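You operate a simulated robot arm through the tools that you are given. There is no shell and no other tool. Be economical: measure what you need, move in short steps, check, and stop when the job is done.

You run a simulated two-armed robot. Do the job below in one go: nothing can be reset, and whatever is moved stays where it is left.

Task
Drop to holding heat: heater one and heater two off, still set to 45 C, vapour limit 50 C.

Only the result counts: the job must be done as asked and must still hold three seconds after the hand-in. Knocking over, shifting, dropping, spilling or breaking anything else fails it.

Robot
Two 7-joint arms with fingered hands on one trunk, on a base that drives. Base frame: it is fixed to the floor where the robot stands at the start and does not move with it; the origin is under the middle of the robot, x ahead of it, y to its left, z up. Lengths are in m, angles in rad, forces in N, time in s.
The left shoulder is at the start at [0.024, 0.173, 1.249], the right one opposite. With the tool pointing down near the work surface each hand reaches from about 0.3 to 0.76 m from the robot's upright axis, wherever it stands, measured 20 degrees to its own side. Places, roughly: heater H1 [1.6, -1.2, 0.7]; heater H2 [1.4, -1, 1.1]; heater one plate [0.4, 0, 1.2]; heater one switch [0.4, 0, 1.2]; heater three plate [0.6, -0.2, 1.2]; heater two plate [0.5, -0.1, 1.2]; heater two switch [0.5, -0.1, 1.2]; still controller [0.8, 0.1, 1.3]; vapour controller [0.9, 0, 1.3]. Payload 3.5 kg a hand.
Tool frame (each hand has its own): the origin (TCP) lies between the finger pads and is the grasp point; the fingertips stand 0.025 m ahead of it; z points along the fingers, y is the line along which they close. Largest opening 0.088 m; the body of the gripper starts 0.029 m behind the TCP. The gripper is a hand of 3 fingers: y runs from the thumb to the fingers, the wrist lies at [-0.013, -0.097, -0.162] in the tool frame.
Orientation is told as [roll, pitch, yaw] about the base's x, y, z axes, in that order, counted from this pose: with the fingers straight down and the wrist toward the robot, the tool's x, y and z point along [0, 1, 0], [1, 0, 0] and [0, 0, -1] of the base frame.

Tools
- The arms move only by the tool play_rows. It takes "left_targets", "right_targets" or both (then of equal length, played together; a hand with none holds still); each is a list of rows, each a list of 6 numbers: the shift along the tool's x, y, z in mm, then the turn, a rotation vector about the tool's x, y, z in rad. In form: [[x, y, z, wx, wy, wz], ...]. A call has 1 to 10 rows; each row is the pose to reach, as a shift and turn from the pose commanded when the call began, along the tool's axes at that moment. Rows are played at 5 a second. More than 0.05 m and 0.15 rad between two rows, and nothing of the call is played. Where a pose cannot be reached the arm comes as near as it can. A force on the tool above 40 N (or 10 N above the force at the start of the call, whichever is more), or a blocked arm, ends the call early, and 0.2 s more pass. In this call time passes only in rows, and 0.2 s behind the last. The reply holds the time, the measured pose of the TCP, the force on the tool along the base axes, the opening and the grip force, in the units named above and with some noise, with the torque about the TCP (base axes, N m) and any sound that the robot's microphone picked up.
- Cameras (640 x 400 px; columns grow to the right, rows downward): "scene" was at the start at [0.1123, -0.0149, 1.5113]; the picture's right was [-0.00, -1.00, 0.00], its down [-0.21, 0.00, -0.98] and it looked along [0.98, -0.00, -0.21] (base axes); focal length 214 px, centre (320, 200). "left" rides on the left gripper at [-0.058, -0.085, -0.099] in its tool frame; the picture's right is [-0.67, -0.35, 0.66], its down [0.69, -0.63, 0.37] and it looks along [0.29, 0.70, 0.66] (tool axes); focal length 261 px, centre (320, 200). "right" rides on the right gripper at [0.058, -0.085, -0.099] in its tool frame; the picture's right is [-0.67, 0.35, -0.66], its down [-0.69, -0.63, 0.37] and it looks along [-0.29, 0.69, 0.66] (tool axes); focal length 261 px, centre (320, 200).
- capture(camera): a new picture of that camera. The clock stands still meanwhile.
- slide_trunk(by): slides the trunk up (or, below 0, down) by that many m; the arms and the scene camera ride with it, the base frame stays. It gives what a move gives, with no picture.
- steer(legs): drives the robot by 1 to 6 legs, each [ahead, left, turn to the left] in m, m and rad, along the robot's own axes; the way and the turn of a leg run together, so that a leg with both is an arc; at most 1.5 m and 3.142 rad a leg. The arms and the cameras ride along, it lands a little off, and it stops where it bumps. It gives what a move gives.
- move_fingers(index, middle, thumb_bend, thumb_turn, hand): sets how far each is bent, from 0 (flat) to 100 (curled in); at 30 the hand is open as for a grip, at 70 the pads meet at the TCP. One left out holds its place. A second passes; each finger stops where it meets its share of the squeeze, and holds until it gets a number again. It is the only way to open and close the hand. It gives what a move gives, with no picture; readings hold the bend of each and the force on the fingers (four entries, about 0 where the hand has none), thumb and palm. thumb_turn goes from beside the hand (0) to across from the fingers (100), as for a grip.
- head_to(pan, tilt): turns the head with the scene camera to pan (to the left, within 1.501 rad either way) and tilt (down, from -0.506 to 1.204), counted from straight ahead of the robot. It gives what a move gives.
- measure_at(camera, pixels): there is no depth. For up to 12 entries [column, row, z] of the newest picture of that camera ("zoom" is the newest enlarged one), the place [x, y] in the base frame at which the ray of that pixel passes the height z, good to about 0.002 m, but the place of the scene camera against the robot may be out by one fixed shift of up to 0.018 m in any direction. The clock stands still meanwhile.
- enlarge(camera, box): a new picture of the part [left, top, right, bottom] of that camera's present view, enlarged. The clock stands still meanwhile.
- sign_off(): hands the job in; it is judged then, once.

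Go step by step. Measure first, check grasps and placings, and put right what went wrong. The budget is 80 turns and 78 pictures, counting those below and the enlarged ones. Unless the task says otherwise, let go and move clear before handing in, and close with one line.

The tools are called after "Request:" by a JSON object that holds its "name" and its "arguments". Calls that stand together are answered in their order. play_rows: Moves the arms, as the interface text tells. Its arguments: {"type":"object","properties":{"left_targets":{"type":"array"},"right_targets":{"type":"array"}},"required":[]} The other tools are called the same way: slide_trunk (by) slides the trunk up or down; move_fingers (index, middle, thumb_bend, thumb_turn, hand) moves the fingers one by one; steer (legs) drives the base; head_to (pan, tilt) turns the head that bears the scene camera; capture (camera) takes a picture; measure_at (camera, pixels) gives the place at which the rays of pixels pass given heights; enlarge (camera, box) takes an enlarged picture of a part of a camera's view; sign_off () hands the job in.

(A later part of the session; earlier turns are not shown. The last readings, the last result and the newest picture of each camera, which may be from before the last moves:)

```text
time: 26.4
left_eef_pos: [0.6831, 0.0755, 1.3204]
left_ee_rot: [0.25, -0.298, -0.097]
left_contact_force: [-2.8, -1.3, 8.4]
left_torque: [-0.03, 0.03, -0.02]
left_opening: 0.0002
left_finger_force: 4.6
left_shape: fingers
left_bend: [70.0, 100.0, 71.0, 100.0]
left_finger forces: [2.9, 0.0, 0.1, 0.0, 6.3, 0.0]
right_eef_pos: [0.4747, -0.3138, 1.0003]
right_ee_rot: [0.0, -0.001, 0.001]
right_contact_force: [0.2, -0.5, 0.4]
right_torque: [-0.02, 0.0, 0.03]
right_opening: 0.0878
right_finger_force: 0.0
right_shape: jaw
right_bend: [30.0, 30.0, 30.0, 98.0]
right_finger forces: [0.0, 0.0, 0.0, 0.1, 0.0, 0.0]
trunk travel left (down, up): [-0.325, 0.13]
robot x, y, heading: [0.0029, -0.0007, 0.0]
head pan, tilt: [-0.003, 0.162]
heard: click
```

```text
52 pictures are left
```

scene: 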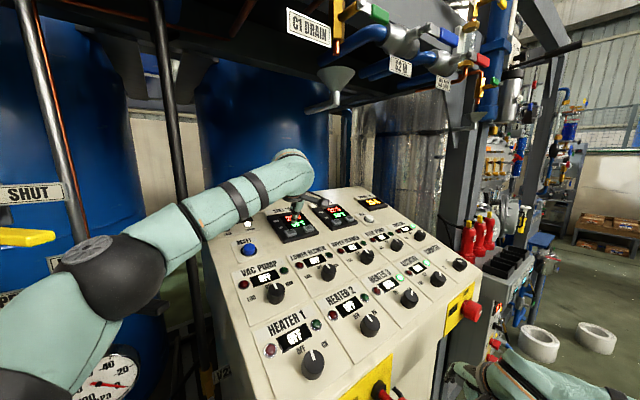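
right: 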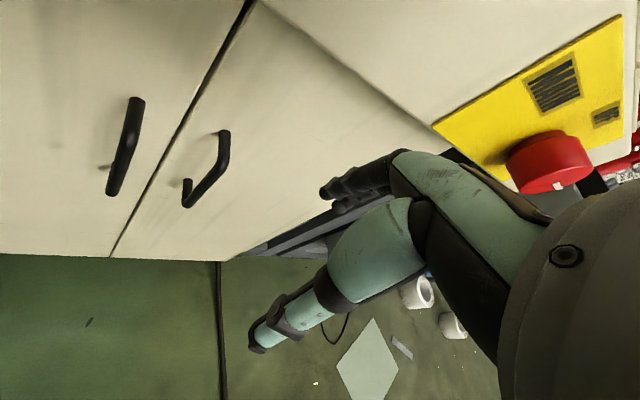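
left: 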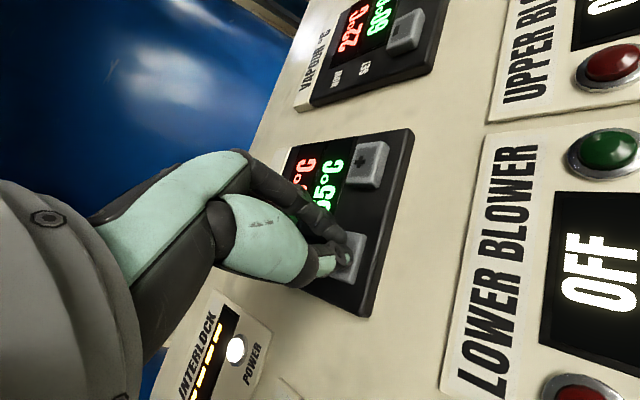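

One click took it to 55 °C, so each press is 5 °C. I'll release 12 mm, press again, release, and check.

Request:
{"name": "play_rows", "arguments": {"left_targets": [[0, 0, -8, 0, 0, 0], [0, 0, -14, 0, 0, 0]]}}

Request:
{"name": "play_rows", "arguments": {"left_targets": [[0, 0, 8, 0, 0, 0], [0, 0, 14, 0, 0, 0], [0, 0, 6, 0, 0, 0], [0, 0, 0, 0, 0, 0]]}}

Request:
{"name": "enlarge", "arguments": {"camera": "scene", "box": [250, 180, 370, 255]}}

Request:
{"name": "capture", "arguments": {"camera": "left"}}

```text
time: 27.0
left_eef_pos: [0.6794, 0.0717, 1.3314]
left_ee_rot: [0.249, -0.295, -0.099]
left_contact_force: [-0.3, -0.3, -0.4]
left_torque: [0.02, 0.0, 0.04]
left_opening: 0.0002
left_finger_force: 0.0
left_shape: fingers
left_bend: [70.0, 100.0, 70.0, 100.0]
left_finger forces: [0.0, 0.0, 0.1, 0.0, 0.0, 0.1]
right_eef_pos: [0.4753, -0.313, 0.9992]
right_ee_rot: [-0.001, -0.001, 0.0]
right_contact_force: [-0.3, -0.2, 0.0]
right_torque: [0.03, -0.01, -0.02]
right_opening: 0.0875
right_finger_force: 0.1
right_shape: jaw
right_bend: [30.0, 30.0, 30.0, 98.0]
right_finger forces: [0.0, 0.0, 0.0, 0.1, 0.0, 0.0]
trunk travel left (down, up): [-0.325, 0.13]
robot x, y, heading: [-0.0009, -0.0062, 0.002]
head pan, tilt: [-0.003, 0.162]
```

```text
time: 28.0
left_eef_pos: [0.6801, 0.073, 1.3313]
left_ee_rot: [0.25, -0.295, -0.095]
left_contact_force: [0.1, -1.1, -0.7]
left_torque: [0.01, -0.03, 0.01]
left_opening: 0.0001
left_finger_force: 0.0
left_shape: fingers
left_bend: [70.0, 100.0, 70.0, 100.0]
left_finger forces: [0.0, 0.0, 0.0, 0.1, 0.1, 0.0]
right_eef_pos: [0.477, -0.314, 0.9999]
right_ee_rot: [0.0, 0.002, 0.0]
right_contact_force: [-0.1, 0.1, -0.7]
right_torque: [0.02, 0.0, -0.01]
right_opening: 0.0878
right_finger_force: 0.0
right_shape: jaw
right_bend: [30.0, 30.0, 30.0, 98.0]
right_finger forces: [0.0, 0.0, 0.0, 0.1, 0.1, 0.0]
trunk travel left (down, up): [-0.325, 0.13]
robot x, y, heading: [0.0012, 0.0004, 0.001]
head pan, tilt: [-0.003, 0.162]
heard: click
```

```text
5.33 times, centred on (310, 218) of scene
```

zoom: 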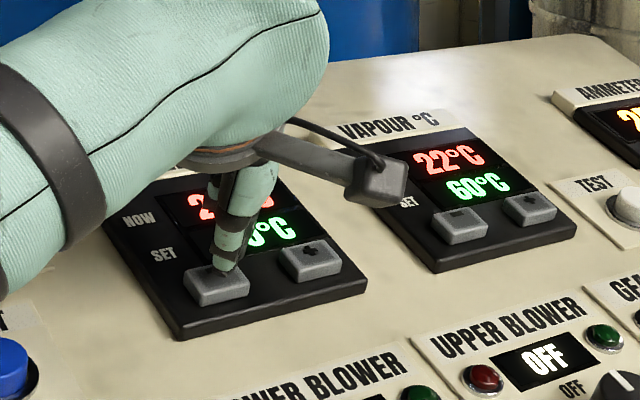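

```text
50 pictures are left
```

left: 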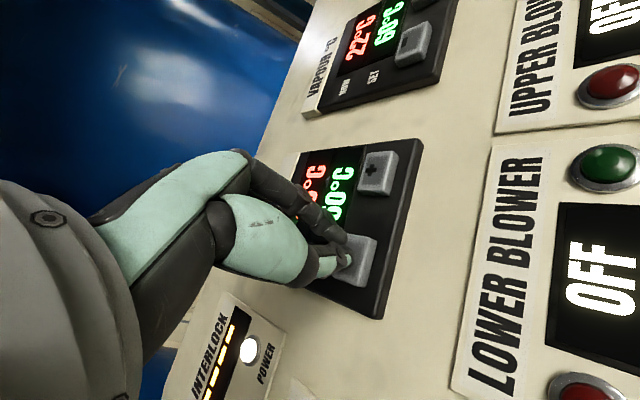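

It reads "x0" (50 °C). One more press, then back off to read it.

Request:
{"name": "play_rows", "arguments": {"left_targets": [[0, 0, 8, 0, 0, 0], [0, 0, 14, 0, 0, 0], [0, 0, 0, 0, 0, 0], [0, 0, -40, 0, 0, 0]]}}

Request:
{"name": "capture", "arguments": {"camera": "left"}}

```text
time: 29.0
left_eef_pos: [0.6729, 0.0543, 1.3622]
left_ee_rot: [0.257, -0.283, -0.102]
left_contact_force: [-0.9, -0.3, -0.4]
left_torque: [0.03, 0.01, 0.03]
left_opening: 0.0
left_finger_force: 0.1
left_shape: fingers
left_bend: [70.0, 100.0, 70.0, 100.0]
left_finger forces: [0.1, 0.1, 0.0, 0.1, 0.1, 0.1]
right_eef_pos: [0.48, -0.3202, 0.9928]
right_ee_rot: [0.004, 0.008, -0.002]
right_contact_force: [0.4, 0.4, -0.5]
right_torque: [0.05, 0.03, 0.03]
right_opening: 0.0876
right_finger_force: 0.1
right_shape: jaw
right_bend: [30.0, 30.0, 30.0, 98.0]
right_finger forces: [0.1, 0.0, 0.1, 0.0, 0.0, 0.1]
trunk travel left (down, up): [-0.325, 0.13]
robot x, y, heading: [0.0016, 0.0046, -0.006]
head pan, tilt: [-0.003, 0.162]
```

```text
49 pictures are left
```

left: 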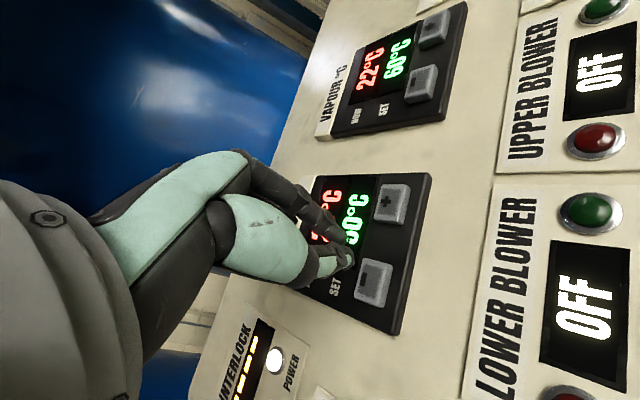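

No click was heard that time, it still reads 50, and the pose is slightly off. I'll let it settle and re-read.

Request:
{"name": "play_rows", "arguments": {"left_targets": [[0, 0, 0, 0, 0, 0], [0, 0, 0, 0, 0, 0]]}}

Request:
{"name": "capture", "arguments": {"camera": "left"}}

Request:
{"name": "enlarge", "arguments": {"camera": "scene", "box": [220, 160, 380, 260]}}

```text
time: 29.6
left_eef_pos: [0.668, 0.062, 1.3672]
left_ee_rot: [0.252, -0.291, -0.097]
left_contact_force: [-0.7, -0.8, 0.0]
left_torque: [0.01, 0.01, -0.03]
left_opening: 0.0
left_finger_force: 0.0
left_shape: fingers
left_bend: [70.0, 100.0, 70.0, 100.0]
left_finger forces: [0.0, 0.1, 0.0, 0.0, 0.1, 0.1]
right_eef_pos: [0.4775, -0.3156, 0.9977]
right_ee_rot: [0.0, 0.002, -0.001]
right_contact_force: [0.4, 0.3, 0.0]
right_torque: [0.04, 0.02, -0.02]
right_opening: 0.088
right_finger_force: 0.0
right_shape: jaw
right_bend: [30.0, 30.0, 30.0, 98.0]
right_finger forces: [0.2, 0.0, 0.0, 0.0, 0.1, 0.1]
trunk travel left (down, up): [-0.325, 0.13]
robot x, y, heading: [0.0024, 0.0013, -0.004]
head pan, tilt: [-0.003, 0.162]
```

```text
48 pictures are left
```

left: 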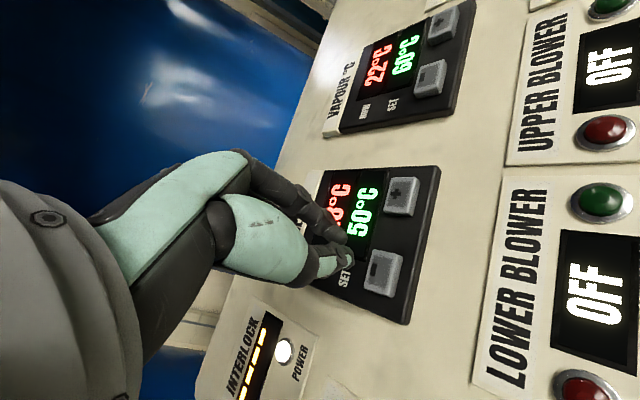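

```text
4.00 times, centred on (300, 210) of scene
```

zoom: 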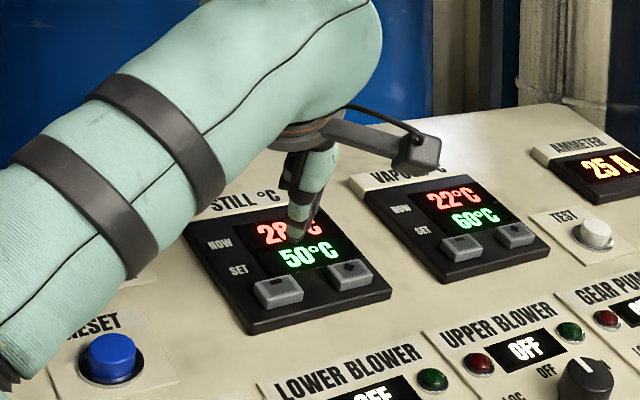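

It has settled and reads 50. I'll repeat the last press with a slower dwell.

Request:
{"name": "play_rows", "arguments": {"left_targets": [[0, 0, 25, 0, 0, 0], [0, 0, 42, 0, 0, 0], [0, 0, 49, 0, 0, 0], [0, 0, 54.5, 0, 0, 0]]}}

Request:
{"name": "play_rows", "arguments": {"left_targets": [[0, 0, -8, 0, 0, 0], [0, 0, -25, 0, 0, 0], [0, 0, -54, 0, 0, 0]]}}

Request:
{"name": "enlarge", "arguments": {"camera": "scene", "box": [220, 160, 380, 260]}}

```text
time: 30.6
left_eef_pos: [0.6815, 0.0741, 1.3202]
left_ee_rot: [0.25, -0.296, -0.097]
left_contact_force: [-1.1, -1.9, 4.6]
left_torque: [-0.06, 0.02, -0.05]
left_opening: 0.0
left_finger_force: 2.5
left_shape: fingers
left_bend: [70.0, 100.0, 71.0, 100.0]
left_finger forces: [1.7, 0.0, 0.0, 0.1, 3.1, 0.0]
right_eef_pos: [0.4753, -0.3147, 1.0004]
right_ee_rot: [0.002, -0.003, 0.0]
right_contact_force: [-0.1, 0.3, 0.4]
right_torque: [0.03, 0.01, 0.0]
right_opening: 0.0877
right_finger_force: 0.1
right_shape: jaw
right_bend: [30.0, 30.0, 30.0, 98.0]
right_finger forces: [0.0, 0.0, 0.0, 0.0, 0.1, 0.0]
trunk travel left (down, up): [-0.325, 0.13]
robot x, y, heading: [0.0001, -0.0001, -0.001]
head pan, tilt: [-0.003, 0.162]
heard: click
```

```text
time: 31.4
left_eef_pos: [0.6657, 0.0639, 1.3686]
left_ee_rot: [0.252, -0.295, -0.098]
left_contact_force: [-0.4, -0.7, -0.5]
left_torque: [0.02, -0.01, 0.01]
left_opening: 0.0
left_finger_force: 0.0
left_shape: fingers
left_bend: [70.0, 100.0, 70.0, 100.0]
left_finger forces: [0.0, 0.0, 0.0, 0.0, 0.1, 0.1]
right_eef_pos: [0.4762, -0.3129, 1.0006]
right_ee_rot: [0.0, 0.0, 0.0]
right_contact_force: [-0.8, 1.0, -0.8]
right_torque: [0.0, 0.01, 0.0]
right_opening: 0.0876
right_finger_force: 0.1
right_shape: jaw
right_bend: [30.0, 30.0, 30.0, 98.0]
right_finger forces: [0.0, 0.0, 0.1, 0.2, 0.0, 0.0]
trunk travel left (down, up): [-0.325, 0.13]
robot x, y, heading: [-0.0012, -0.0053, -0.002]
head pan, tilt: [-0.003, 0.162]
```

```text
4.00 times, centred on (300, 210) of scene
```

zoom: 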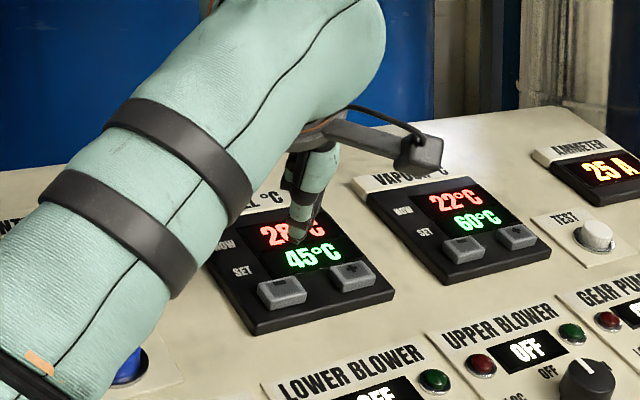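

STILL reads 45 °C. Next I'll slide parallel to the panel to the VAPOUR minus button, turning the wrist toward the shoulder for reach.

Request:
{"name": "play_rows", "arguments": {"left_targets": [[-26, 22, 0, 0, 0, 0.06], [-53, 43, 0, 0, 0, 0.12], [-79, 65, 0, 0, 0, 0.18], [-105, 86, 0, 0, 0, 0.24], [-132, 108, 0, 0, 0, 0.3]]}}

Request:
{"name": "capture", "arguments": {"camera": "left"}}

```text
time: 32.6
left_eef_pos: [0.6711, -0.0238, 1.3455]
left_ee_rot: [0.321, -0.209, -0.389]
left_contact_force: [-0.5, -1.2, 0.2]
left_torque: [-0.03, -0.01, -0.03]
left_opening: 0.0
left_finger_force: 0.0
left_shape: fingers
left_bend: [70.0, 100.0, 70.0, 100.0]
left_finger forces: [0.1, 0.1, 0.0, 0.1, 0.0, 0.0]
left hand out of reach, approached as far as the arm can: row 2, 3, 4, 5
right_eef_pos: [0.4767, -0.314, 0.9989]
right_ee_rot: [-0.001, 0.0, 0.0]
right_contact_force: [-1.0, 0.3, -0.6]
right_torque: [-0.01, -0.01, 0.0]
right_opening: 0.0877
right_finger_force: 0.1
right_shape: jaw
right_bend: [30.0, 30.0, 30.0, 98.0]
right_finger forces: [0.0, 0.0, 0.1, 0.0, 0.0, 0.1]
trunk travel left (down, up): [-0.325, 0.13]
robot x, y, heading: [-0.0018, 0.0028, -0.001]
head pan, tilt: [-0.003, 0.162]
```

```text
45 pictures are left
```

left: 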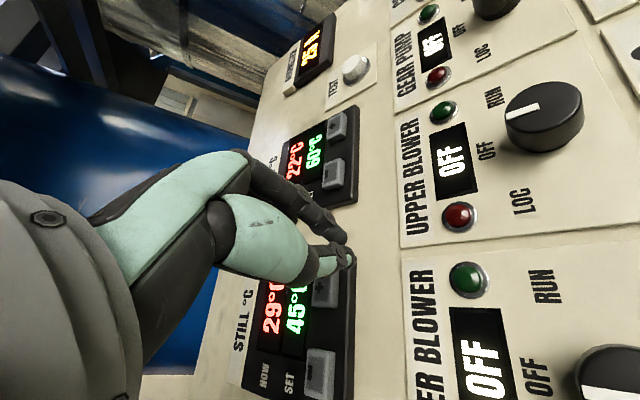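

The VAPOUR button is about 0.1 m out of reach from here. I'll draw the hand back and up, then turn the base about 0.8 rad to the right. That brings the left shoulder closer to the button and swings the right hand away from the cabinet.

Request:
{"name": "play_rows", "arguments": {"left_targets": [[0, 0, -40, 0, 0, 0], [0, -35, -70, 0, 0, 0], [0, -70, -100, 0, 0, 0], [0, -110, -120, 0, 0, 0]]}}

Request:
{"name": "capture", "arguments": {"camera": "right"}}

Request:
{"name": "head_to", "arguments": {"pan": -0.9, "tilt": 0.5}}

Request:
{"name": "capture", "arguments": {"camera": "scene"}}

```text
time: 33.6
left_eef_pos: [0.5362, -0.0055, 1.4398]
left_ee_rot: [0.324, -0.209, -0.391]
left_contact_force: [0.4, -0.1, -0.1]
left_torque: [0.0, -0.01, 0.03]
left_opening: 0.0
left_finger_force: 0.0
left_shape: fingers
left_bend: [70.0, 100.0, 70.0, 100.0]
left_finger forces: [0.0, 0.0, 0.0, 0.0, 0.1, 0.0]
left hand out of reach, approached as far as the arm can: row 1
right_eef_pos: [0.4753, -0.3133, 0.9995]
right_ee_rot: [0.001, 0.0, 0.0]
right_contact_force: [-0.4, 0.5, -0.4]
right_torque: [0.0, 0.0, 0.0]
right_opening: 0.0878
right_finger_force: 0.1
right_shape: jaw
right_bend: [30.0, 30.0, 30.0, 98.0]
right_finger forces: [0.1, 0.0, 0.0, 0.1, 0.1, 0.0]
trunk travel left (down, up): [-0.325, 0.13]
robot x, y, heading: [0.0018, 0.0028, -0.005]
head pan, tilt: [-0.003, 0.162]
```

```text
44 pictures are left
```

right: 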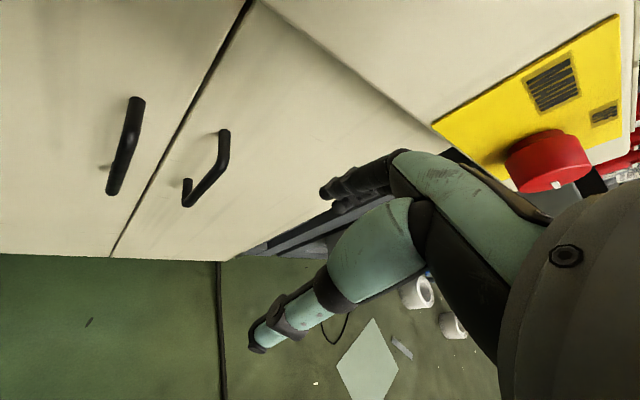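

```text
time: 34.8
left_eef_pos: [0.5367, -0.0057, 1.4394]
left_ee_rot: [0.324, -0.209, -0.394]
left_contact_force: [-0.3, 0.4, 0.3]
left_torque: [0.02, 0.04, 0.0]
left_opening: 0.0
left_finger_force: 0.1
left_shape: fingers
left_bend: [70.0, 100.0, 70.0, 100.0]
left_finger forces: [0.0, 0.0, 0.1, 0.1, 0.0, 0.0]
right_eef_pos: [0.4761, -0.3123, 0.9996]
right_ee_rot: [0.0, 0.001, 0.0]
right_contact_force: [-0.4, -0.4, -0.1]
right_torque: [-0.03, 0.02, 0.01]
right_opening: 0.0878
right_finger_force: 0.1
right_shape: jaw
right_bend: [30.0, 30.0, 30.0, 98.0]
right_finger forces: [0.0, 0.0, 0.1, 0.1, 0.1, 0.0]
trunk travel left (down, up): [-0.325, 0.13]
robot x, y, heading: [0.0018, 0.0032, -0.003]
head pan, tilt: [-0.901, 0.499]
```

```text
43 pictures are left
```

scene: 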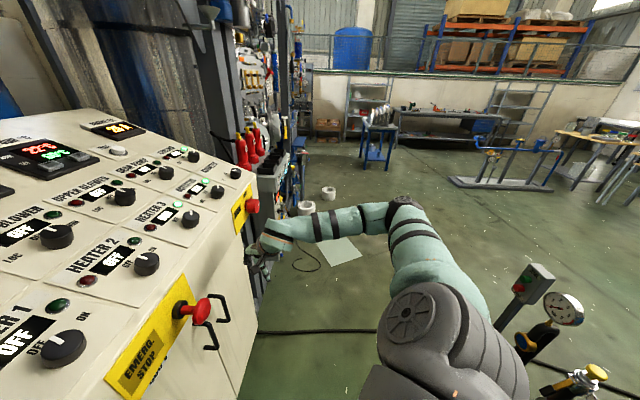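

To the right there is a gauge post and valve at (550,300) and (590,375), near where the right elbow would swing. I'll measure how close before turning.

Request:
{"name": "measure_at", "arguments": {"camera": "scene", "pixels": [[525, 285, 0.9], [525, 285, 1.1], [560, 310, 0.9], [560, 310, 1.1], [590, 372, 0.9], [590, 372, 1.1], [253, 205, 1.1], [200, 308, 1.1], [405, 205, 1.25], [250, 330, 0.0], [480, 345, 0.5], [525, 285, 0.5]]}}

Request:
{"name": "head_to", "arguments": {"pan": -1.5, "tilt": 0.6}}

Request:
{"name": "capture", "arguments": {"camera": "scene"}}

```text
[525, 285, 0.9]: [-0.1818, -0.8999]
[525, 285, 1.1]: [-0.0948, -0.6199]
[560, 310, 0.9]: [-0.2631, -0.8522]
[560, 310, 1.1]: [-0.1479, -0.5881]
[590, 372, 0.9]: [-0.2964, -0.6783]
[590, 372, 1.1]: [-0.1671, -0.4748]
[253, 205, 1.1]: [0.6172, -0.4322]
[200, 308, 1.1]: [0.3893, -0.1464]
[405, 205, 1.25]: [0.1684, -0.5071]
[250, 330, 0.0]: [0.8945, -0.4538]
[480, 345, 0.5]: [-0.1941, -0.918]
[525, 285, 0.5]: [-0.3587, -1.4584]
```

```text
time: 35.8
left_eef_pos: [0.5377, -0.0043, 1.4389]
left_ee_rot: [0.324, -0.208, -0.395]
left_contact_force: [-0.7, 0.5, -0.1]
left_torque: [0.0, 0.01, 0.02]
left_opening: 0.0
left_finger_force: 0.1
left_shape: fingers
left_bend: [70.0, 100.0, 70.0, 100.0]
left_finger forces: [0.0, 0.1, 0.0, 0.0, 0.0, 0.1]
right_eef_pos: [0.4774, -0.3133, 0.9991]
right_ee_rot: [0.0, -0.001, 0.0]
right_contact_force: [0.0, 0.1, -0.2]
right_torque: [0.02, 0.0, 0.01]
right_opening: 0.0878
right_finger_force: 0.0
right_shape: jaw
right_bend: [30.0, 30.0, 30.0, 98.0]
right_finger forces: [0.1, 0.0, 0.0, 0.0, 0.0, 0.1]
trunk travel left (down, up): [-0.325, 0.13]
robot x, y, heading: [0.0009, -0.0016, 0.002]
head pan, tilt: [-1.499, 0.6]
```

```text
42 pictures are left
```

scene: 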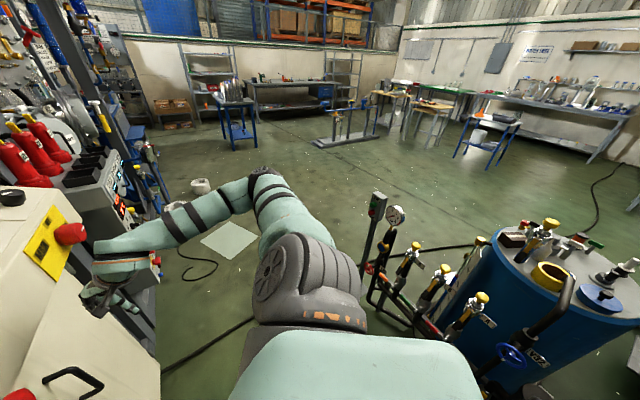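

Request:
{"name": "measure_at", "arguments": {"camera": "scene", "pixels": [[362, 275, 0.0], [362, 275, 0.5], [420, 340, 0.0], [420, 340, 0.4], [380, 200, 0.7], [480, 300, 0.7], [480, 300, 0.9], [505, 300, 0.7], [265, 170, 1.2], [100, 260, 1.1], [70, 234, 1.1], [210, 240, 0]]}}

Request:
{"name": "enlarge", "arguments": {"camera": "scene", "box": [340, 180, 640, 400]}}

```text
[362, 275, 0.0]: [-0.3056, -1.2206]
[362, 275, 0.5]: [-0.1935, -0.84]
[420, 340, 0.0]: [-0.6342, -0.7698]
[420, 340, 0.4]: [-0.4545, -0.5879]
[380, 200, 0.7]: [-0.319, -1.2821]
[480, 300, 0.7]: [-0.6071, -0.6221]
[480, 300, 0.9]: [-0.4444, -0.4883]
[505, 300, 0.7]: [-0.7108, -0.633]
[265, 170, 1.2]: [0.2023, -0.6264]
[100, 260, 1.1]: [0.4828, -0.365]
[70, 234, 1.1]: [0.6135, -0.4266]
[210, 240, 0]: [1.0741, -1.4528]
```

```text
1.82 times, centred on (490, 290) of scene
```

zoom: 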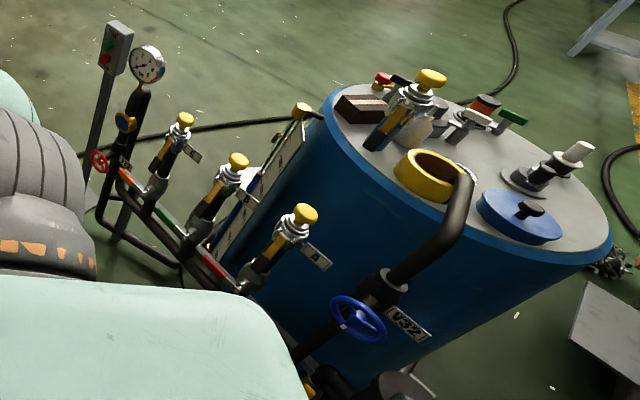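

The gauge post and tank fittings lie about 0.85 m or more away and below elbow height, so a moderate turn is safe. I'll turn the base right by 0.65 rad in two legs.

Request:
{"name": "steer", "arguments": {"legs": [[0, 0, -0.3]]}}

Request:
{"name": "capture", "arguments": {"camera": "scene"}}

Request:
{"name": "steer", "arguments": {"legs": [[0, 0, -0.35]]}}

Request:
{"name": "slide_trunk", "arguments": {"by": 0.1}}

Request:
{"name": "head_to", "arguments": {"pan": 0.5, "tilt": 0.4}}

Request:
{"name": "capture", "arguments": {"camera": "scene"}}

Request:
{"name": "capture", "arguments": {"camera": "left"}}

```text
time: 37.2
left_eef_pos: [0.5119, -0.1628, 1.4395]
left_ee_rot: [0.325, -0.211, -0.695]
left_contact_force: [-0.2, 0.0, -0.2]
left_torque: [-0.01, -0.01, -0.01]
left_opening: 0.0
left_finger_force: 0.1
left_shape: fingers
left_bend: [70.0, 100.0, 70.0, 100.0]
left_finger forces: [0.0, 0.1, 0.0, 0.1, 0.1, 0.1]
right_eef_pos: [0.3631, -0.4401, 0.9988]
right_ee_rot: [0.001, 0.0, -0.3]
right_contact_force: [-0.3, 0.1, -0.6]
right_torque: [0.02, -0.04, 0.02]
right_opening: 0.0878
right_finger_force: 0.0
right_shape: jaw
right_bend: [30.0, 30.0, 30.0, 98.0]
right_finger forces: [0.0, 0.0, 0.0, 0.0, 0.0, 0.0]
trunk travel left (down, up): [-0.325, 0.13]
robot x, y, heading: [-0.0003, -0.0029, -0.3]
head pan, tilt: [-1.499, 0.6]
```

```text
40 pictures are left
```

scene: 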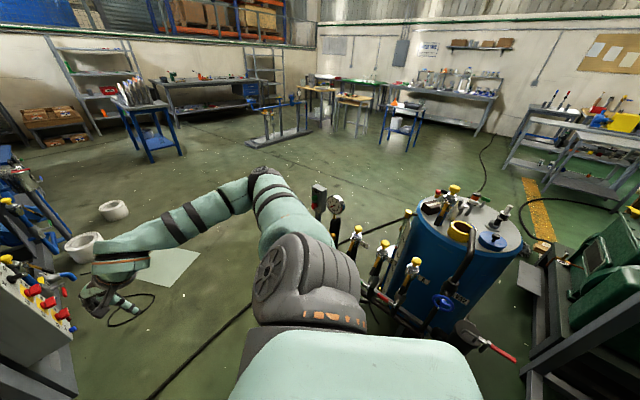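

```text
time: 38.7
left_eef_pos: [0.4236, -0.3314, 1.4383]
left_ee_rot: [0.324, -0.209, -1.051]
left_contact_force: [0.1, -0.8, -1.0]
left_torque: [0.02, 0.0, 0.03]
left_opening: 0.0
left_finger_force: 0.0
left_shape: fingers
left_bend: [70.0, 100.0, 70.0, 100.0]
left_finger forces: [0.0, 0.1, 0.1, 0.0, 0.1, 0.0]
right_eef_pos: [0.1888, -0.539, 0.9994]
right_ee_rot: [-0.001, -0.001, -0.657]
right_contact_force: [0.1, 0.8, 0.0]
right_torque: [-0.04, -0.01, 0.02]
right_opening: 0.0877
right_finger_force: 0.1
right_shape: jaw
right_bend: [30.0, 30.0, 30.0, 98.0]
right_finger forces: [0.0, 0.0, 0.1, 0.0, 0.0, 0.0]
trunk travel left (down, up): [-0.325, 0.13]
robot x, y, heading: [0.0031, 0.0012, -0.658]
head pan, tilt: [-1.499, 0.6]
```

```text
time: 40.0
left_eef_pos: [0.4487, -0.324, 1.5179]
left_ee_rot: [0.309, -0.172, -1.007]
left_contact_force: [0.2, -1.3, 0.2]
left_torque: [-0.02, 0.0, 0.01]
left_opening: 0.0
left_finger_force: 0.0
left_shape: fingers
left_bend: [70.0, 100.0, 70.0, 100.0]
left_finger forces: [0.0, 0.0, 0.1, 0.0, 0.0, 0.0]
right_eef_pos: [0.1863, -0.54, 1.0998]
right_ee_rot: [-0.001, 0.003, -0.657]
right_contact_force: [0.1, 0.5, -0.5]
right_torque: [0.03, 0.0, -0.04]
right_opening: 0.0878
right_finger_force: 0.1
right_shape: jaw
right_bend: [30.0, 30.0, 30.0, 98.0]
right_finger forces: [0.0, 0.0, 0.1, 0.0, 0.1, 0.0]
trunk travel left (down, up): [-0.425, 0.03]
robot x, y, heading: [-0.0014, 0.0014, -0.655]
head pan, tilt: [-1.499, 0.6]
```

```text
time: 41.9
left_eef_pos: [0.446, -0.3194, 1.5391]
left_ee_rot: [0.313, -0.207, -1.005]
left_contact_force: [0.1, 0.0, 0.1]
left_torque: [-0.01, 0.03, -0.03]
left_opening: 0.0
left_finger_force: 0.1
left_shape: fingers
left_bend: [70.0, 100.0, 70.0, 100.0]
left_finger forces: [0.1, 0.1, 0.1, 0.0, 0.0, 0.0]
right_eef_pos: [0.1874, -0.5394, 1.098]
right_ee_rot: [0.0, 0.0, -0.656]
right_contact_force: [-1.1, 0.7, 0.0]
right_torque: [0.04, -0.01, 0.02]
right_opening: 0.0879
right_finger_force: 0.0
right_shape: jaw
right_bend: [30.0, 30.0, 30.0, 98.0]
right_finger forces: [0.1, 0.1, 0.0, 0.0, 0.0, 0.0]
trunk travel left (down, up): [-0.425, 0.03]
robot x, y, heading: [0.0039, 0.0017, -0.655]
head pan, tilt: [0.499, 0.4]
```

```text
39 pictures are left
```

scene: 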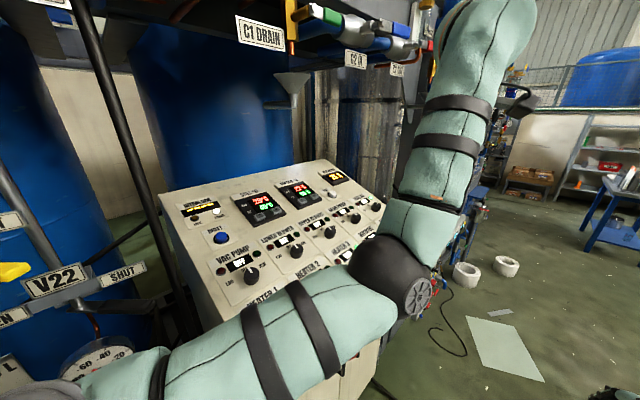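

```text
38 pictures are left
```

left: 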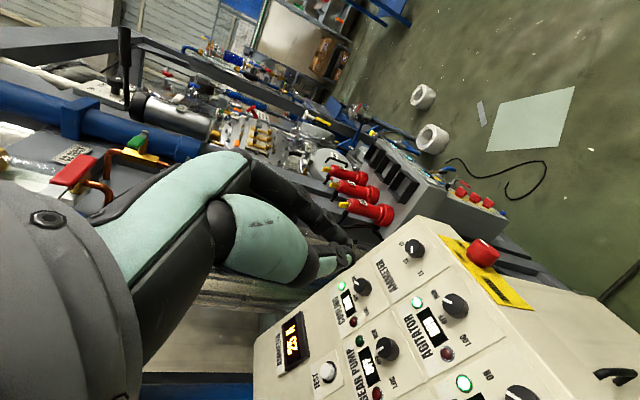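

After the trunk lift the left hand is displaced by about 2 cm, so the forearm may be touching an overhead pipe. I'll look up before moving.

Request:
{"name": "head_to", "arguments": {"pan": 0.2, "tilt": -0.3}}

Request:
{"name": "capture", "arguments": {"camera": "scene"}}

```text
time: 43.0
left_eef_pos: [0.4465, -0.3171, 1.5419]
left_ee_rot: [0.312, -0.215, -1.002]
left_contact_force: [0.3, 0.2, 0.0]
left_torque: [0.02, 0.0, -0.01]
left_opening: 0.0001
left_finger_force: 0.1
left_shape: fingers
left_bend: [70.0, 100.0, 70.0, 100.0]
left_finger forces: [0.0, 0.0, 0.0, 0.0, 0.0, 0.1]
right_eef_pos: [0.1865, -0.5394, 1.0994]
right_ee_rot: [0.0, 0.0, -0.655]
right_contact_force: [0.5, 0.3, -0.9]
right_torque: [0.02, 0.0, 0.0]
right_opening: 0.0876
right_finger_force: 0.1
right_shape: jaw
right_bend: [30.0, 30.0, 30.0, 98.0]
right_finger forces: [0.0, 0.0, 0.0, 0.0, 0.0, 0.0]
trunk travel left (down, up): [-0.425, 0.03]
robot x, y, heading: [0.0021, -0.0044, -0.654]
head pan, tilt: [0.201, -0.3]
```

```text
37 pictures are left
```

scene: 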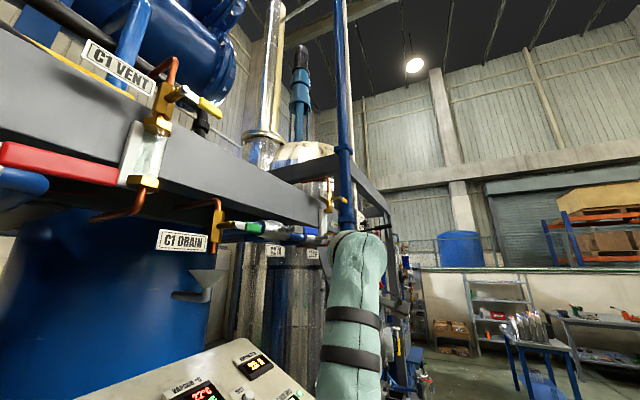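

The wrist looks clear of the overhead valves. I'll look down at the elbow, near the e-stop and cabinet edge.

Request:
{"name": "head_to", "arguments": {"pan": 0.3, "tilt": 1.0}}

Request:
{"name": "capture", "arguments": {"camera": "scene"}}

Request:
{"name": "capture", "arguments": {"camera": "right"}}

```text
time: 44.5
left_eef_pos: [0.4476, -0.3174, 1.5434]
left_ee_rot: [0.313, -0.218, -0.999]
left_contact_force: [0.0, 1.2, 0.0]
left_torque: [-0.02, -0.03, 0.0]
left_opening: 0.0
left_finger_force: 0.1
left_shape: fingers
left_bend: [70.0, 100.0, 70.0, 100.0]
left_finger forces: [0.1, 0.0, 0.0, 0.0, 0.0, 0.0]
right_eef_pos: [0.1879, -0.5387, 1.1011]
right_ee_rot: [0.001, 0.0, -0.655]
right_contact_force: [-0.8, -0.2, -0.8]
right_torque: [0.03, 0.0, 0.0]
right_opening: 0.0876
right_finger_force: 0.1
right_shape: jaw
right_bend: [30.0, 30.0, 30.0, 98.0]
right_finger forces: [0.0, 0.0, 0.0, 0.0, 0.0, 0.1]
trunk travel left (down, up): [-0.425, 0.03]
robot x, y, heading: [0.0023, -0.0005, -0.654]
head pan, tilt: [0.3, 1.0]
```

```text
36 pictures are left
```

scene: 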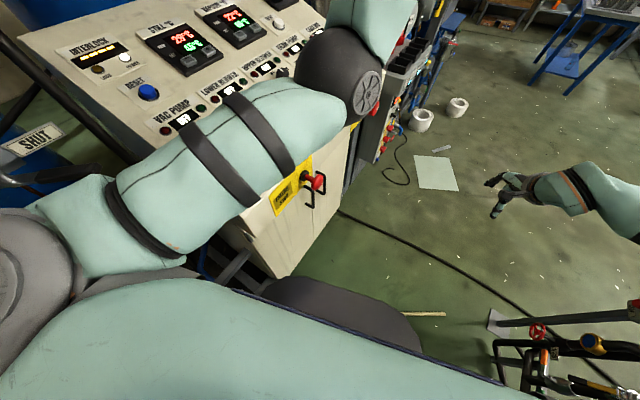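

```text
35 pictures are left
```

right: 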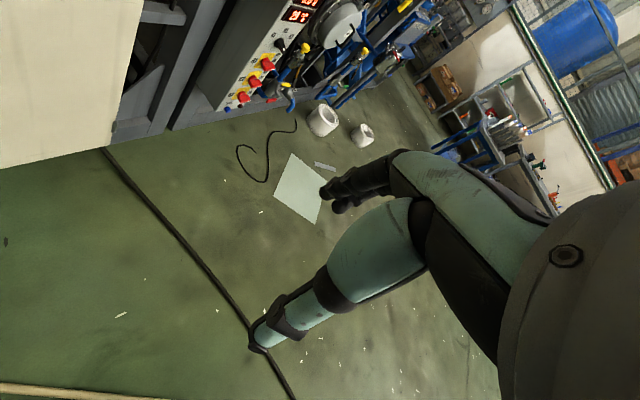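

The pose crept after the lift, and the earlier left view shows a red and a green valve lever at (75,170) and (140,145), close to the wrist. I'll take a fresh look from there.

Request:
{"name": "capture", "arguments": {"camera": "left"}}

Request:
{"name": "head_to", "arguments": {"pan": 0.1, "tilt": -0.1}}

Request:
{"name": "enlarge", "arguments": {"camera": "scene", "box": [200, 100, 480, 275]}}

```text
34 pictures are left
```

left: 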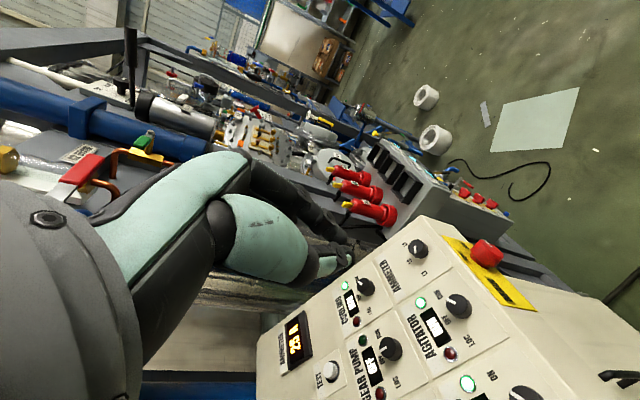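

```text
time: 45.8
left_eef_pos: [0.446, -0.3161, 1.5435]
left_ee_rot: [0.313, -0.217, -1.0]
left_contact_force: [0.2, 0.5, 0.4]
left_torque: [0.02, 0.04, -0.03]
left_opening: 0.0002
left_finger_force: 0.1
left_shape: fingers
left_bend: [70.0, 100.0, 70.0, 100.0]
left_finger forces: [0.0, 0.0, 0.0, 0.1, 0.0, 0.0]
right_eef_pos: [0.1868, -0.5386, 1.099]
right_ee_rot: [-0.001, 0.001, -0.657]
right_contact_force: [0.3, -0.1, 1.0]
right_torque: [-0.02, 0.01, 0.02]
right_opening: 0.0877
right_finger_force: 0.1
right_shape: jaw
right_bend: [30.0, 30.0, 30.0, 98.0]
right_finger forces: [0.1, 0.1, 0.0, 0.0, 0.0, 0.0]
trunk travel left (down, up): [-0.425, 0.03]
robot x, y, heading: [-0.0013, -0.0005, -0.653]
head pan, tilt: [0.099, -0.099]
```

```text
2.29 times, centred on (340, 188) of scene
```

zoom: 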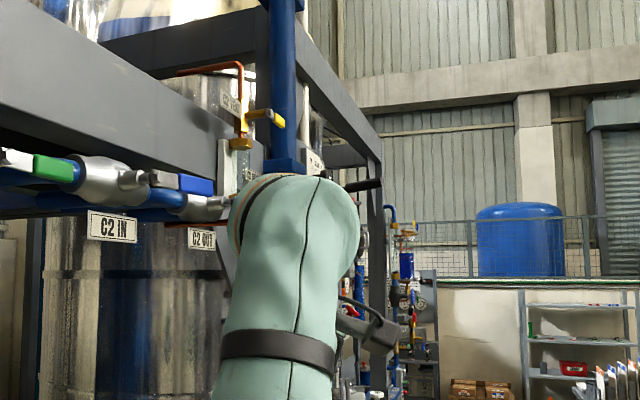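

The wrist overlaps the C2 OUT/C3 valve end in view, so it may be touching. I'll undo the trunk lift, the only move that caused the offset, and then check that the valves are unchanged.

Request:
{"name": "slide_trunk", "arguments": {"by": -0.1}}

Request:
{"name": "enlarge", "arguments": {"camera": "scene", "box": [200, 60, 480, 235]}}

Request:
{"name": "capture", "arguments": {"camera": "left"}}

```text
time: 46.8
left_eef_pos: [0.509, -0.3018, 1.387]
left_ee_rot: [0.267, -0.093, -0.904]
left_contact_force: [0.2, -0.1, 0.1]
left_torque: [0.0, 0.0, -0.03]
left_opening: 0.0
left_finger_force: 0.0
left_shape: fingers
left_bend: [70.0, 100.0, 70.0, 100.0]
left_finger forces: [0.1, 0.0, 0.1, 0.0, 0.0, 0.0]
right_eef_pos: [0.1876, -0.5405, 1.0109]
right_ee_rot: [0.0, 0.009, -0.656]
right_contact_force: [-0.5, 0.0, -0.4]
right_torque: [0.01, 0.03, 0.01]
right_opening: 0.0878
right_finger_force: 0.0
right_shape: jaw
right_bend: [30.0, 30.0, 30.0, 98.0]
right_finger forces: [0.0, 0.0, 0.0, 0.0, 0.1, 0.0]
trunk travel left (down, up): [-0.343, 0.112]
robot x, y, heading: [0.0023, -0.0007, -0.656]
head pan, tilt: [0.099, -0.099]
stopped: the arm was blocked; the commanded pose is now the measured one
```

```text
2.29 times, centred on (340, 148) of scene
```

zoom: 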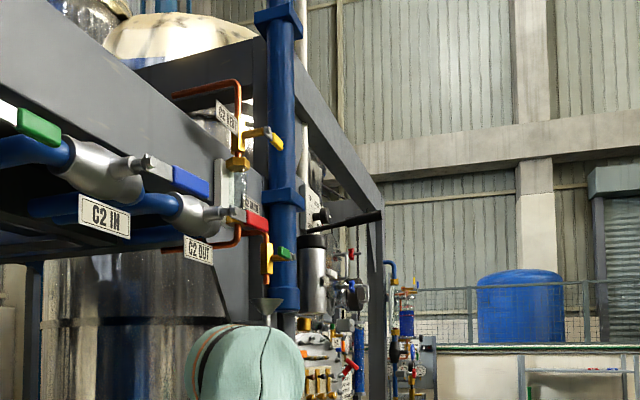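

```text
31 pictures are left
```

left: 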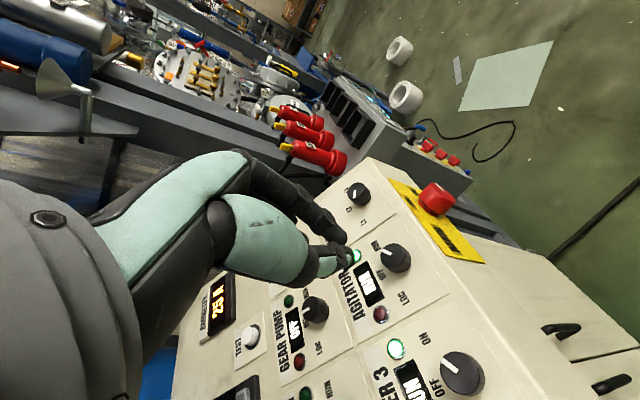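

Lowering was blocked at −0.082 m, so something is under the arm. I'll look down at the upper arm and elbow before any more motion.

Request:
{"name": "head_to", "arguments": {"pan": 0.6, "tilt": 0.7}}

Request:
{"name": "capture", "arguments": {"camera": "scene"}}

```text
time: 47.9
left_eef_pos: [0.506, -0.3005, 1.3907]
left_ee_rot: [0.269, -0.096, -0.901]
left_contact_force: [0.1, -0.1, -0.2]
left_torque: [0.0, -0.01, -0.02]
left_opening: 0.0
left_finger_force: 0.1
left_shape: fingers
left_bend: [70.0, 100.0, 70.0, 100.0]
left_finger forces: [0.1, 0.0, 0.0, 0.0, 0.0, 0.0]
right_eef_pos: [0.1872, -0.5391, 1.0145]
right_ee_rot: [0.0, 0.004, -0.656]
right_contact_force: [0.6, 1.0, -0.7]
right_torque: [0.03, 0.0, 0.01]
right_opening: 0.0877
right_finger_force: 0.0
right_shape: jaw
right_bend: [30.0, 30.0, 30.0, 98.0]
right_finger forces: [0.0, 0.1, 0.0, 0.0, 0.1, 0.0]
trunk travel left (down, up): [-0.343, 0.112]
robot x, y, heading: [-0.0032, 0.0043, -0.658]
head pan, tilt: [0.6, 0.7]
```

```text
30 pictures are left
```

scene: 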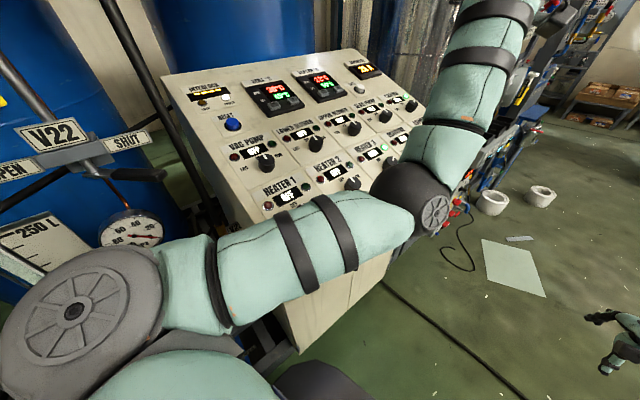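

Request:
{"name": "measure_at", "arguments": {"camera": "scene", "pixels": [[435, 215, 1.2], [435, 215, 1.3], [400, 205, 1.2], [400, 205, 1.3], [340, 195, 1.2], [340, 195, 1.3], [345, 280, 1.15], [280, 215, 1.2], [280, 215, 1.3], [352, 184, 1.19]]}}

Request:
{"name": "enlarge", "arguments": {"camera": "scene", "box": [240, 130, 460, 270]}}

```text
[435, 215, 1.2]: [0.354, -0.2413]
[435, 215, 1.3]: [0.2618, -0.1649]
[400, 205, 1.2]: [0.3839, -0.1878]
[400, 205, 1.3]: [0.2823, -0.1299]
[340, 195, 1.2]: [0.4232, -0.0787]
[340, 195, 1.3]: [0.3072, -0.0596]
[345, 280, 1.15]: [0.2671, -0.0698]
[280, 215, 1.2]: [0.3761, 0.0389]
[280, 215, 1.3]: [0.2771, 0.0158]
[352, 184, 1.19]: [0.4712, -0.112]
```

```text
2.86 times, centred on (350, 200) of scene
```

zoom: 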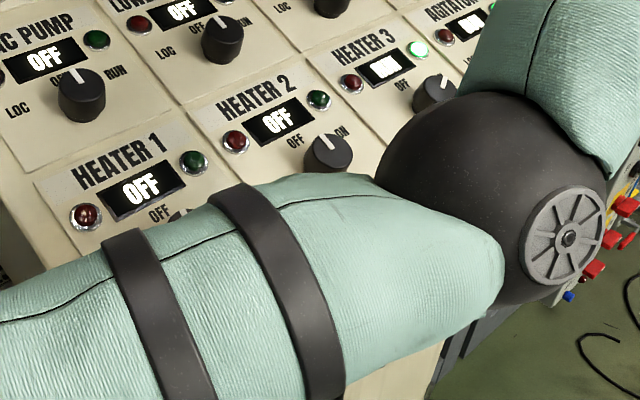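

The upper arm (zoom (300,270)) is lying along the panel's front edge and e-stop area, and all displays are still normal. I'll raise the trunk to lift it off, then check.

Request:
{"name": "slide_trunk", "arguments": {"by": 0.06}}

Request:
{"name": "capture", "arguments": {"camera": "scene"}}

```text
time: 48.9
left_eef_pos: [0.5258, -0.291, 1.421]
left_ee_rot: [0.26, -0.045, -0.868]
left_contact_force: [0.1, 0.8, -0.1]
left_torque: [-0.01, 0.03, 0.02]
left_opening: 0.0
left_finger_force: 0.0
left_shape: fingers
left_bend: [70.0, 100.0, 70.0, 100.0]
left_finger forces: [0.0, 0.0, 0.0, 0.0, 0.0, 0.0]
right_eef_pos: [0.1864, -0.5399, 1.0738]
right_ee_rot: [-0.002, 0.005, -0.655]
right_contact_force: [-0.5, 0.2, -1.1]
right_torque: [-0.02, 0.0, 0.02]
right_opening: 0.0877
right_finger_force: 0.1
right_shape: jaw
right_bend: [30.0, 30.0, 30.0, 98.0]
right_finger forces: [0.0, 0.0, 0.0, 0.0, 0.0, 0.1]
trunk travel left (down, up): [-0.403, 0.052]
robot x, y, heading: [0.0005, -0.0007, -0.655]
head pan, tilt: [0.6, 0.7]
```

```text
28 pictures are left
```

scene: 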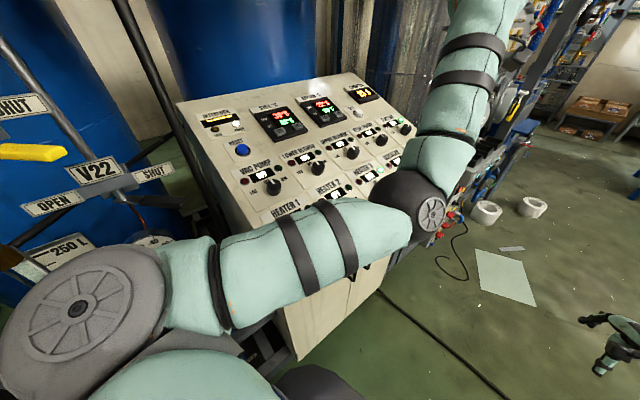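

The hand keeps drifting with trunk moves in both directions, so the upper arm is pressed sideways against the panel edge. I'll back the base straight away from the panel by about 0.07 m.

Request:
{"name": "steer", "arguments": {"legs": [[-0.02, -0.067, 0]]}}

Request:
{"name": "capture", "arguments": {"camera": "scene"}}

Request:
{"name": "play_rows", "arguments": {"left_targets": [[0, 0, 0, 0, 0, 0], [0, 0, 0, 0, 0, 0]]}}

```text
time: 49.9
left_eef_pos: [0.4758, -0.3236, 1.4364]
left_ee_rot: [0.254, -0.073, -0.867]
left_contact_force: [0.0, 0.3, -0.8]
left_torque: [0.0, 0.01, 0.02]
left_opening: 0.0
left_finger_force: 0.1
left_shape: fingers
left_bend: [70.0, 100.0, 70.0, 100.0]
left_finger forces: [0.0, 0.0, 0.1, 0.1, 0.0, 0.0]
right_eef_pos: [0.1368, -0.5747, 1.0768]
right_ee_rot: [-0.007, 0.008, -0.658]
right_contact_force: [0.0, 0.6, -0.2]
right_torque: [-0.02, 0.0, -0.01]
right_opening: 0.088
right_finger_force: 0.0
right_shape: jaw
right_bend: [30.0, 30.0, 30.0, 98.0]
right_finger forces: [0.0, 0.0, 0.1, 0.0, 0.0, 0.1]
trunk travel left (down, up): [-0.403, 0.052]
robot x, y, heading: [-0.0555, -0.0397, -0.655]
head pan, tilt: [0.6, 0.7]
```

```text
27 pictures are left
```

scene: 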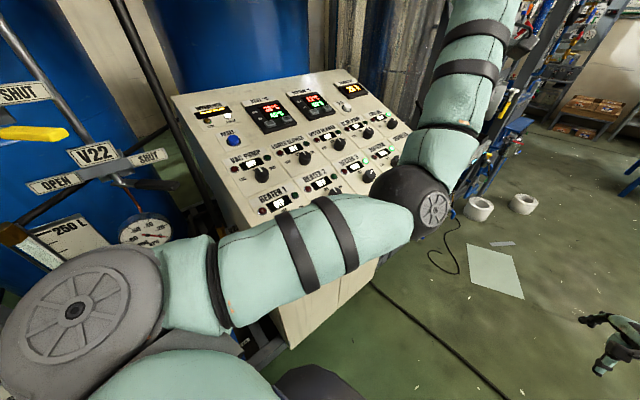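

```text
time: 50.5
left_eef_pos: [0.4753, -0.3233, 1.4384]
left_ee_rot: [0.26, -0.076, -0.858]
left_contact_force: [0.9, 0.1, 0.5]
left_torque: [0.03, 0.03, 0.0]
left_opening: 0.0003
left_finger_force: 0.0
left_shape: fingers
left_bend: [70.0, 100.0, 70.0, 100.0]
left_finger forces: [0.1, 0.0, 0.0, 0.0, 0.0, 0.0]
right_eef_pos: [0.1323, -0.5774, 1.0748]
right_ee_rot: [-0.003, 0.005, -0.657]
right_contact_force: [-0.4, -0.5, 0.0]
right_torque: [0.01, 0.02, 0.01]
right_opening: 0.0877
right_finger_force: 0.0
right_shape: jaw
right_bend: [30.0, 30.0, 30.0, 98.0]
right_finger forces: [0.0, 0.0, 0.1, 0.0, 0.1, 0.0]
trunk travel left (down, up): [-0.403, 0.052]
robot x, y, heading: [-0.0553, -0.0406, -0.655]
head pan, tilt: [0.6, 0.7]
```

Motion now follows the base. I'll check that the panel state and e-stop are unchanged.

Request:
{"name": "enlarge", "arguments": {"camera": "scene", "box": [170, 60, 430, 222]}}

Request:
{"name": "head_to", "arguments": {"pan": 0.45, "tilt": 1.1}}

Request:
{"name": "capture", "arguments": {"camera": "scene"}}

```text
2.46 times, centred on (300, 141) of scene
```

zoom: 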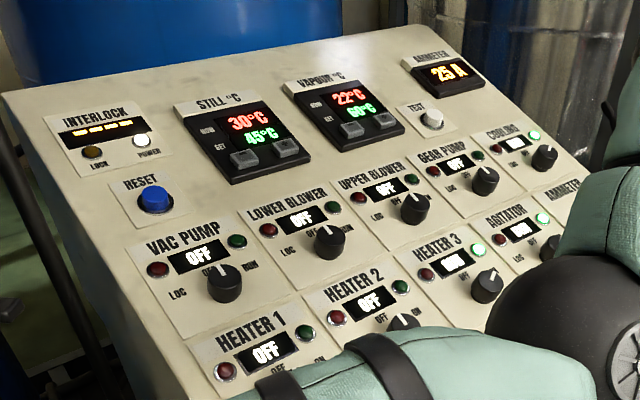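

```text
time: 51.4
left_eef_pos: [0.4714, -0.3264, 1.4396]
left_ee_rot: [0.258, -0.077, -0.857]
left_contact_force: [0.3, 0.4, -0.4]
left_torque: [0.02, -0.04, 0.03]
left_opening: 0.0
left_finger_force: 0.1
left_shape: fingers
left_bend: [70.0, 100.0, 70.0, 100.0]
left_finger forces: [0.0, 0.0, 0.0, 0.2, 0.0, 0.0]
right_eef_pos: [0.1299, -0.5799, 1.0755]
right_ee_rot: [0.002, 0.002, -0.656]
right_contact_force: [0.0, 0.8, 0.5]
right_torque: [0.03, -0.01, -0.01]
right_opening: 0.0877
right_finger_force: 0.0
right_shape: jaw
right_bend: [30.0, 30.0, 30.0, 98.0]
right_finger forces: [0.0, 0.0, 0.0, 0.1, 0.0, 0.0]
trunk travel left (down, up): [-0.403, 0.052]
robot x, y, heading: [-0.0552, -0.0403, -0.654]
head pan, tilt: [0.45, 1.1]
```

```text
25 pictures are left
```

scene: 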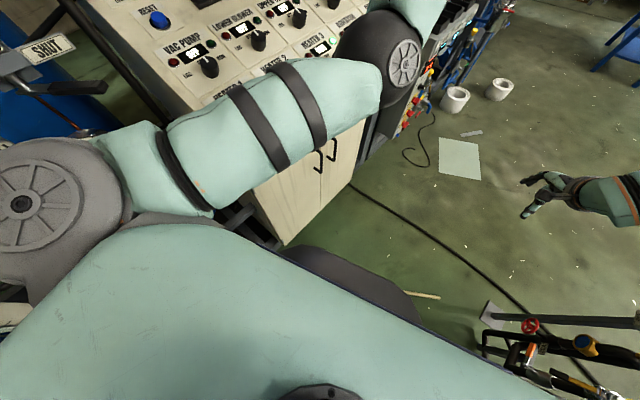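

The panel is unchanged: STILL 45, H1 and H2 OFF, everything else as before. I'll check the floor post's base at (488,315) before sliding along the panel.

Request:
{"name": "measure_at", "arguments": {"camera": "scene", "pixels": [[488, 315, 0.0], [530, 325, 0.4], [530, 325, 0.8], [587, 345, 0.5], [587, 345, 0.8], [630, 180, 1.1]]}}

```text
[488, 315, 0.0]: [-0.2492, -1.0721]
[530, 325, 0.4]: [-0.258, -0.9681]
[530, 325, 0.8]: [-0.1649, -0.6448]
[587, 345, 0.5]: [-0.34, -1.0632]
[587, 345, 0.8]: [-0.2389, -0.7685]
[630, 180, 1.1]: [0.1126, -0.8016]
```

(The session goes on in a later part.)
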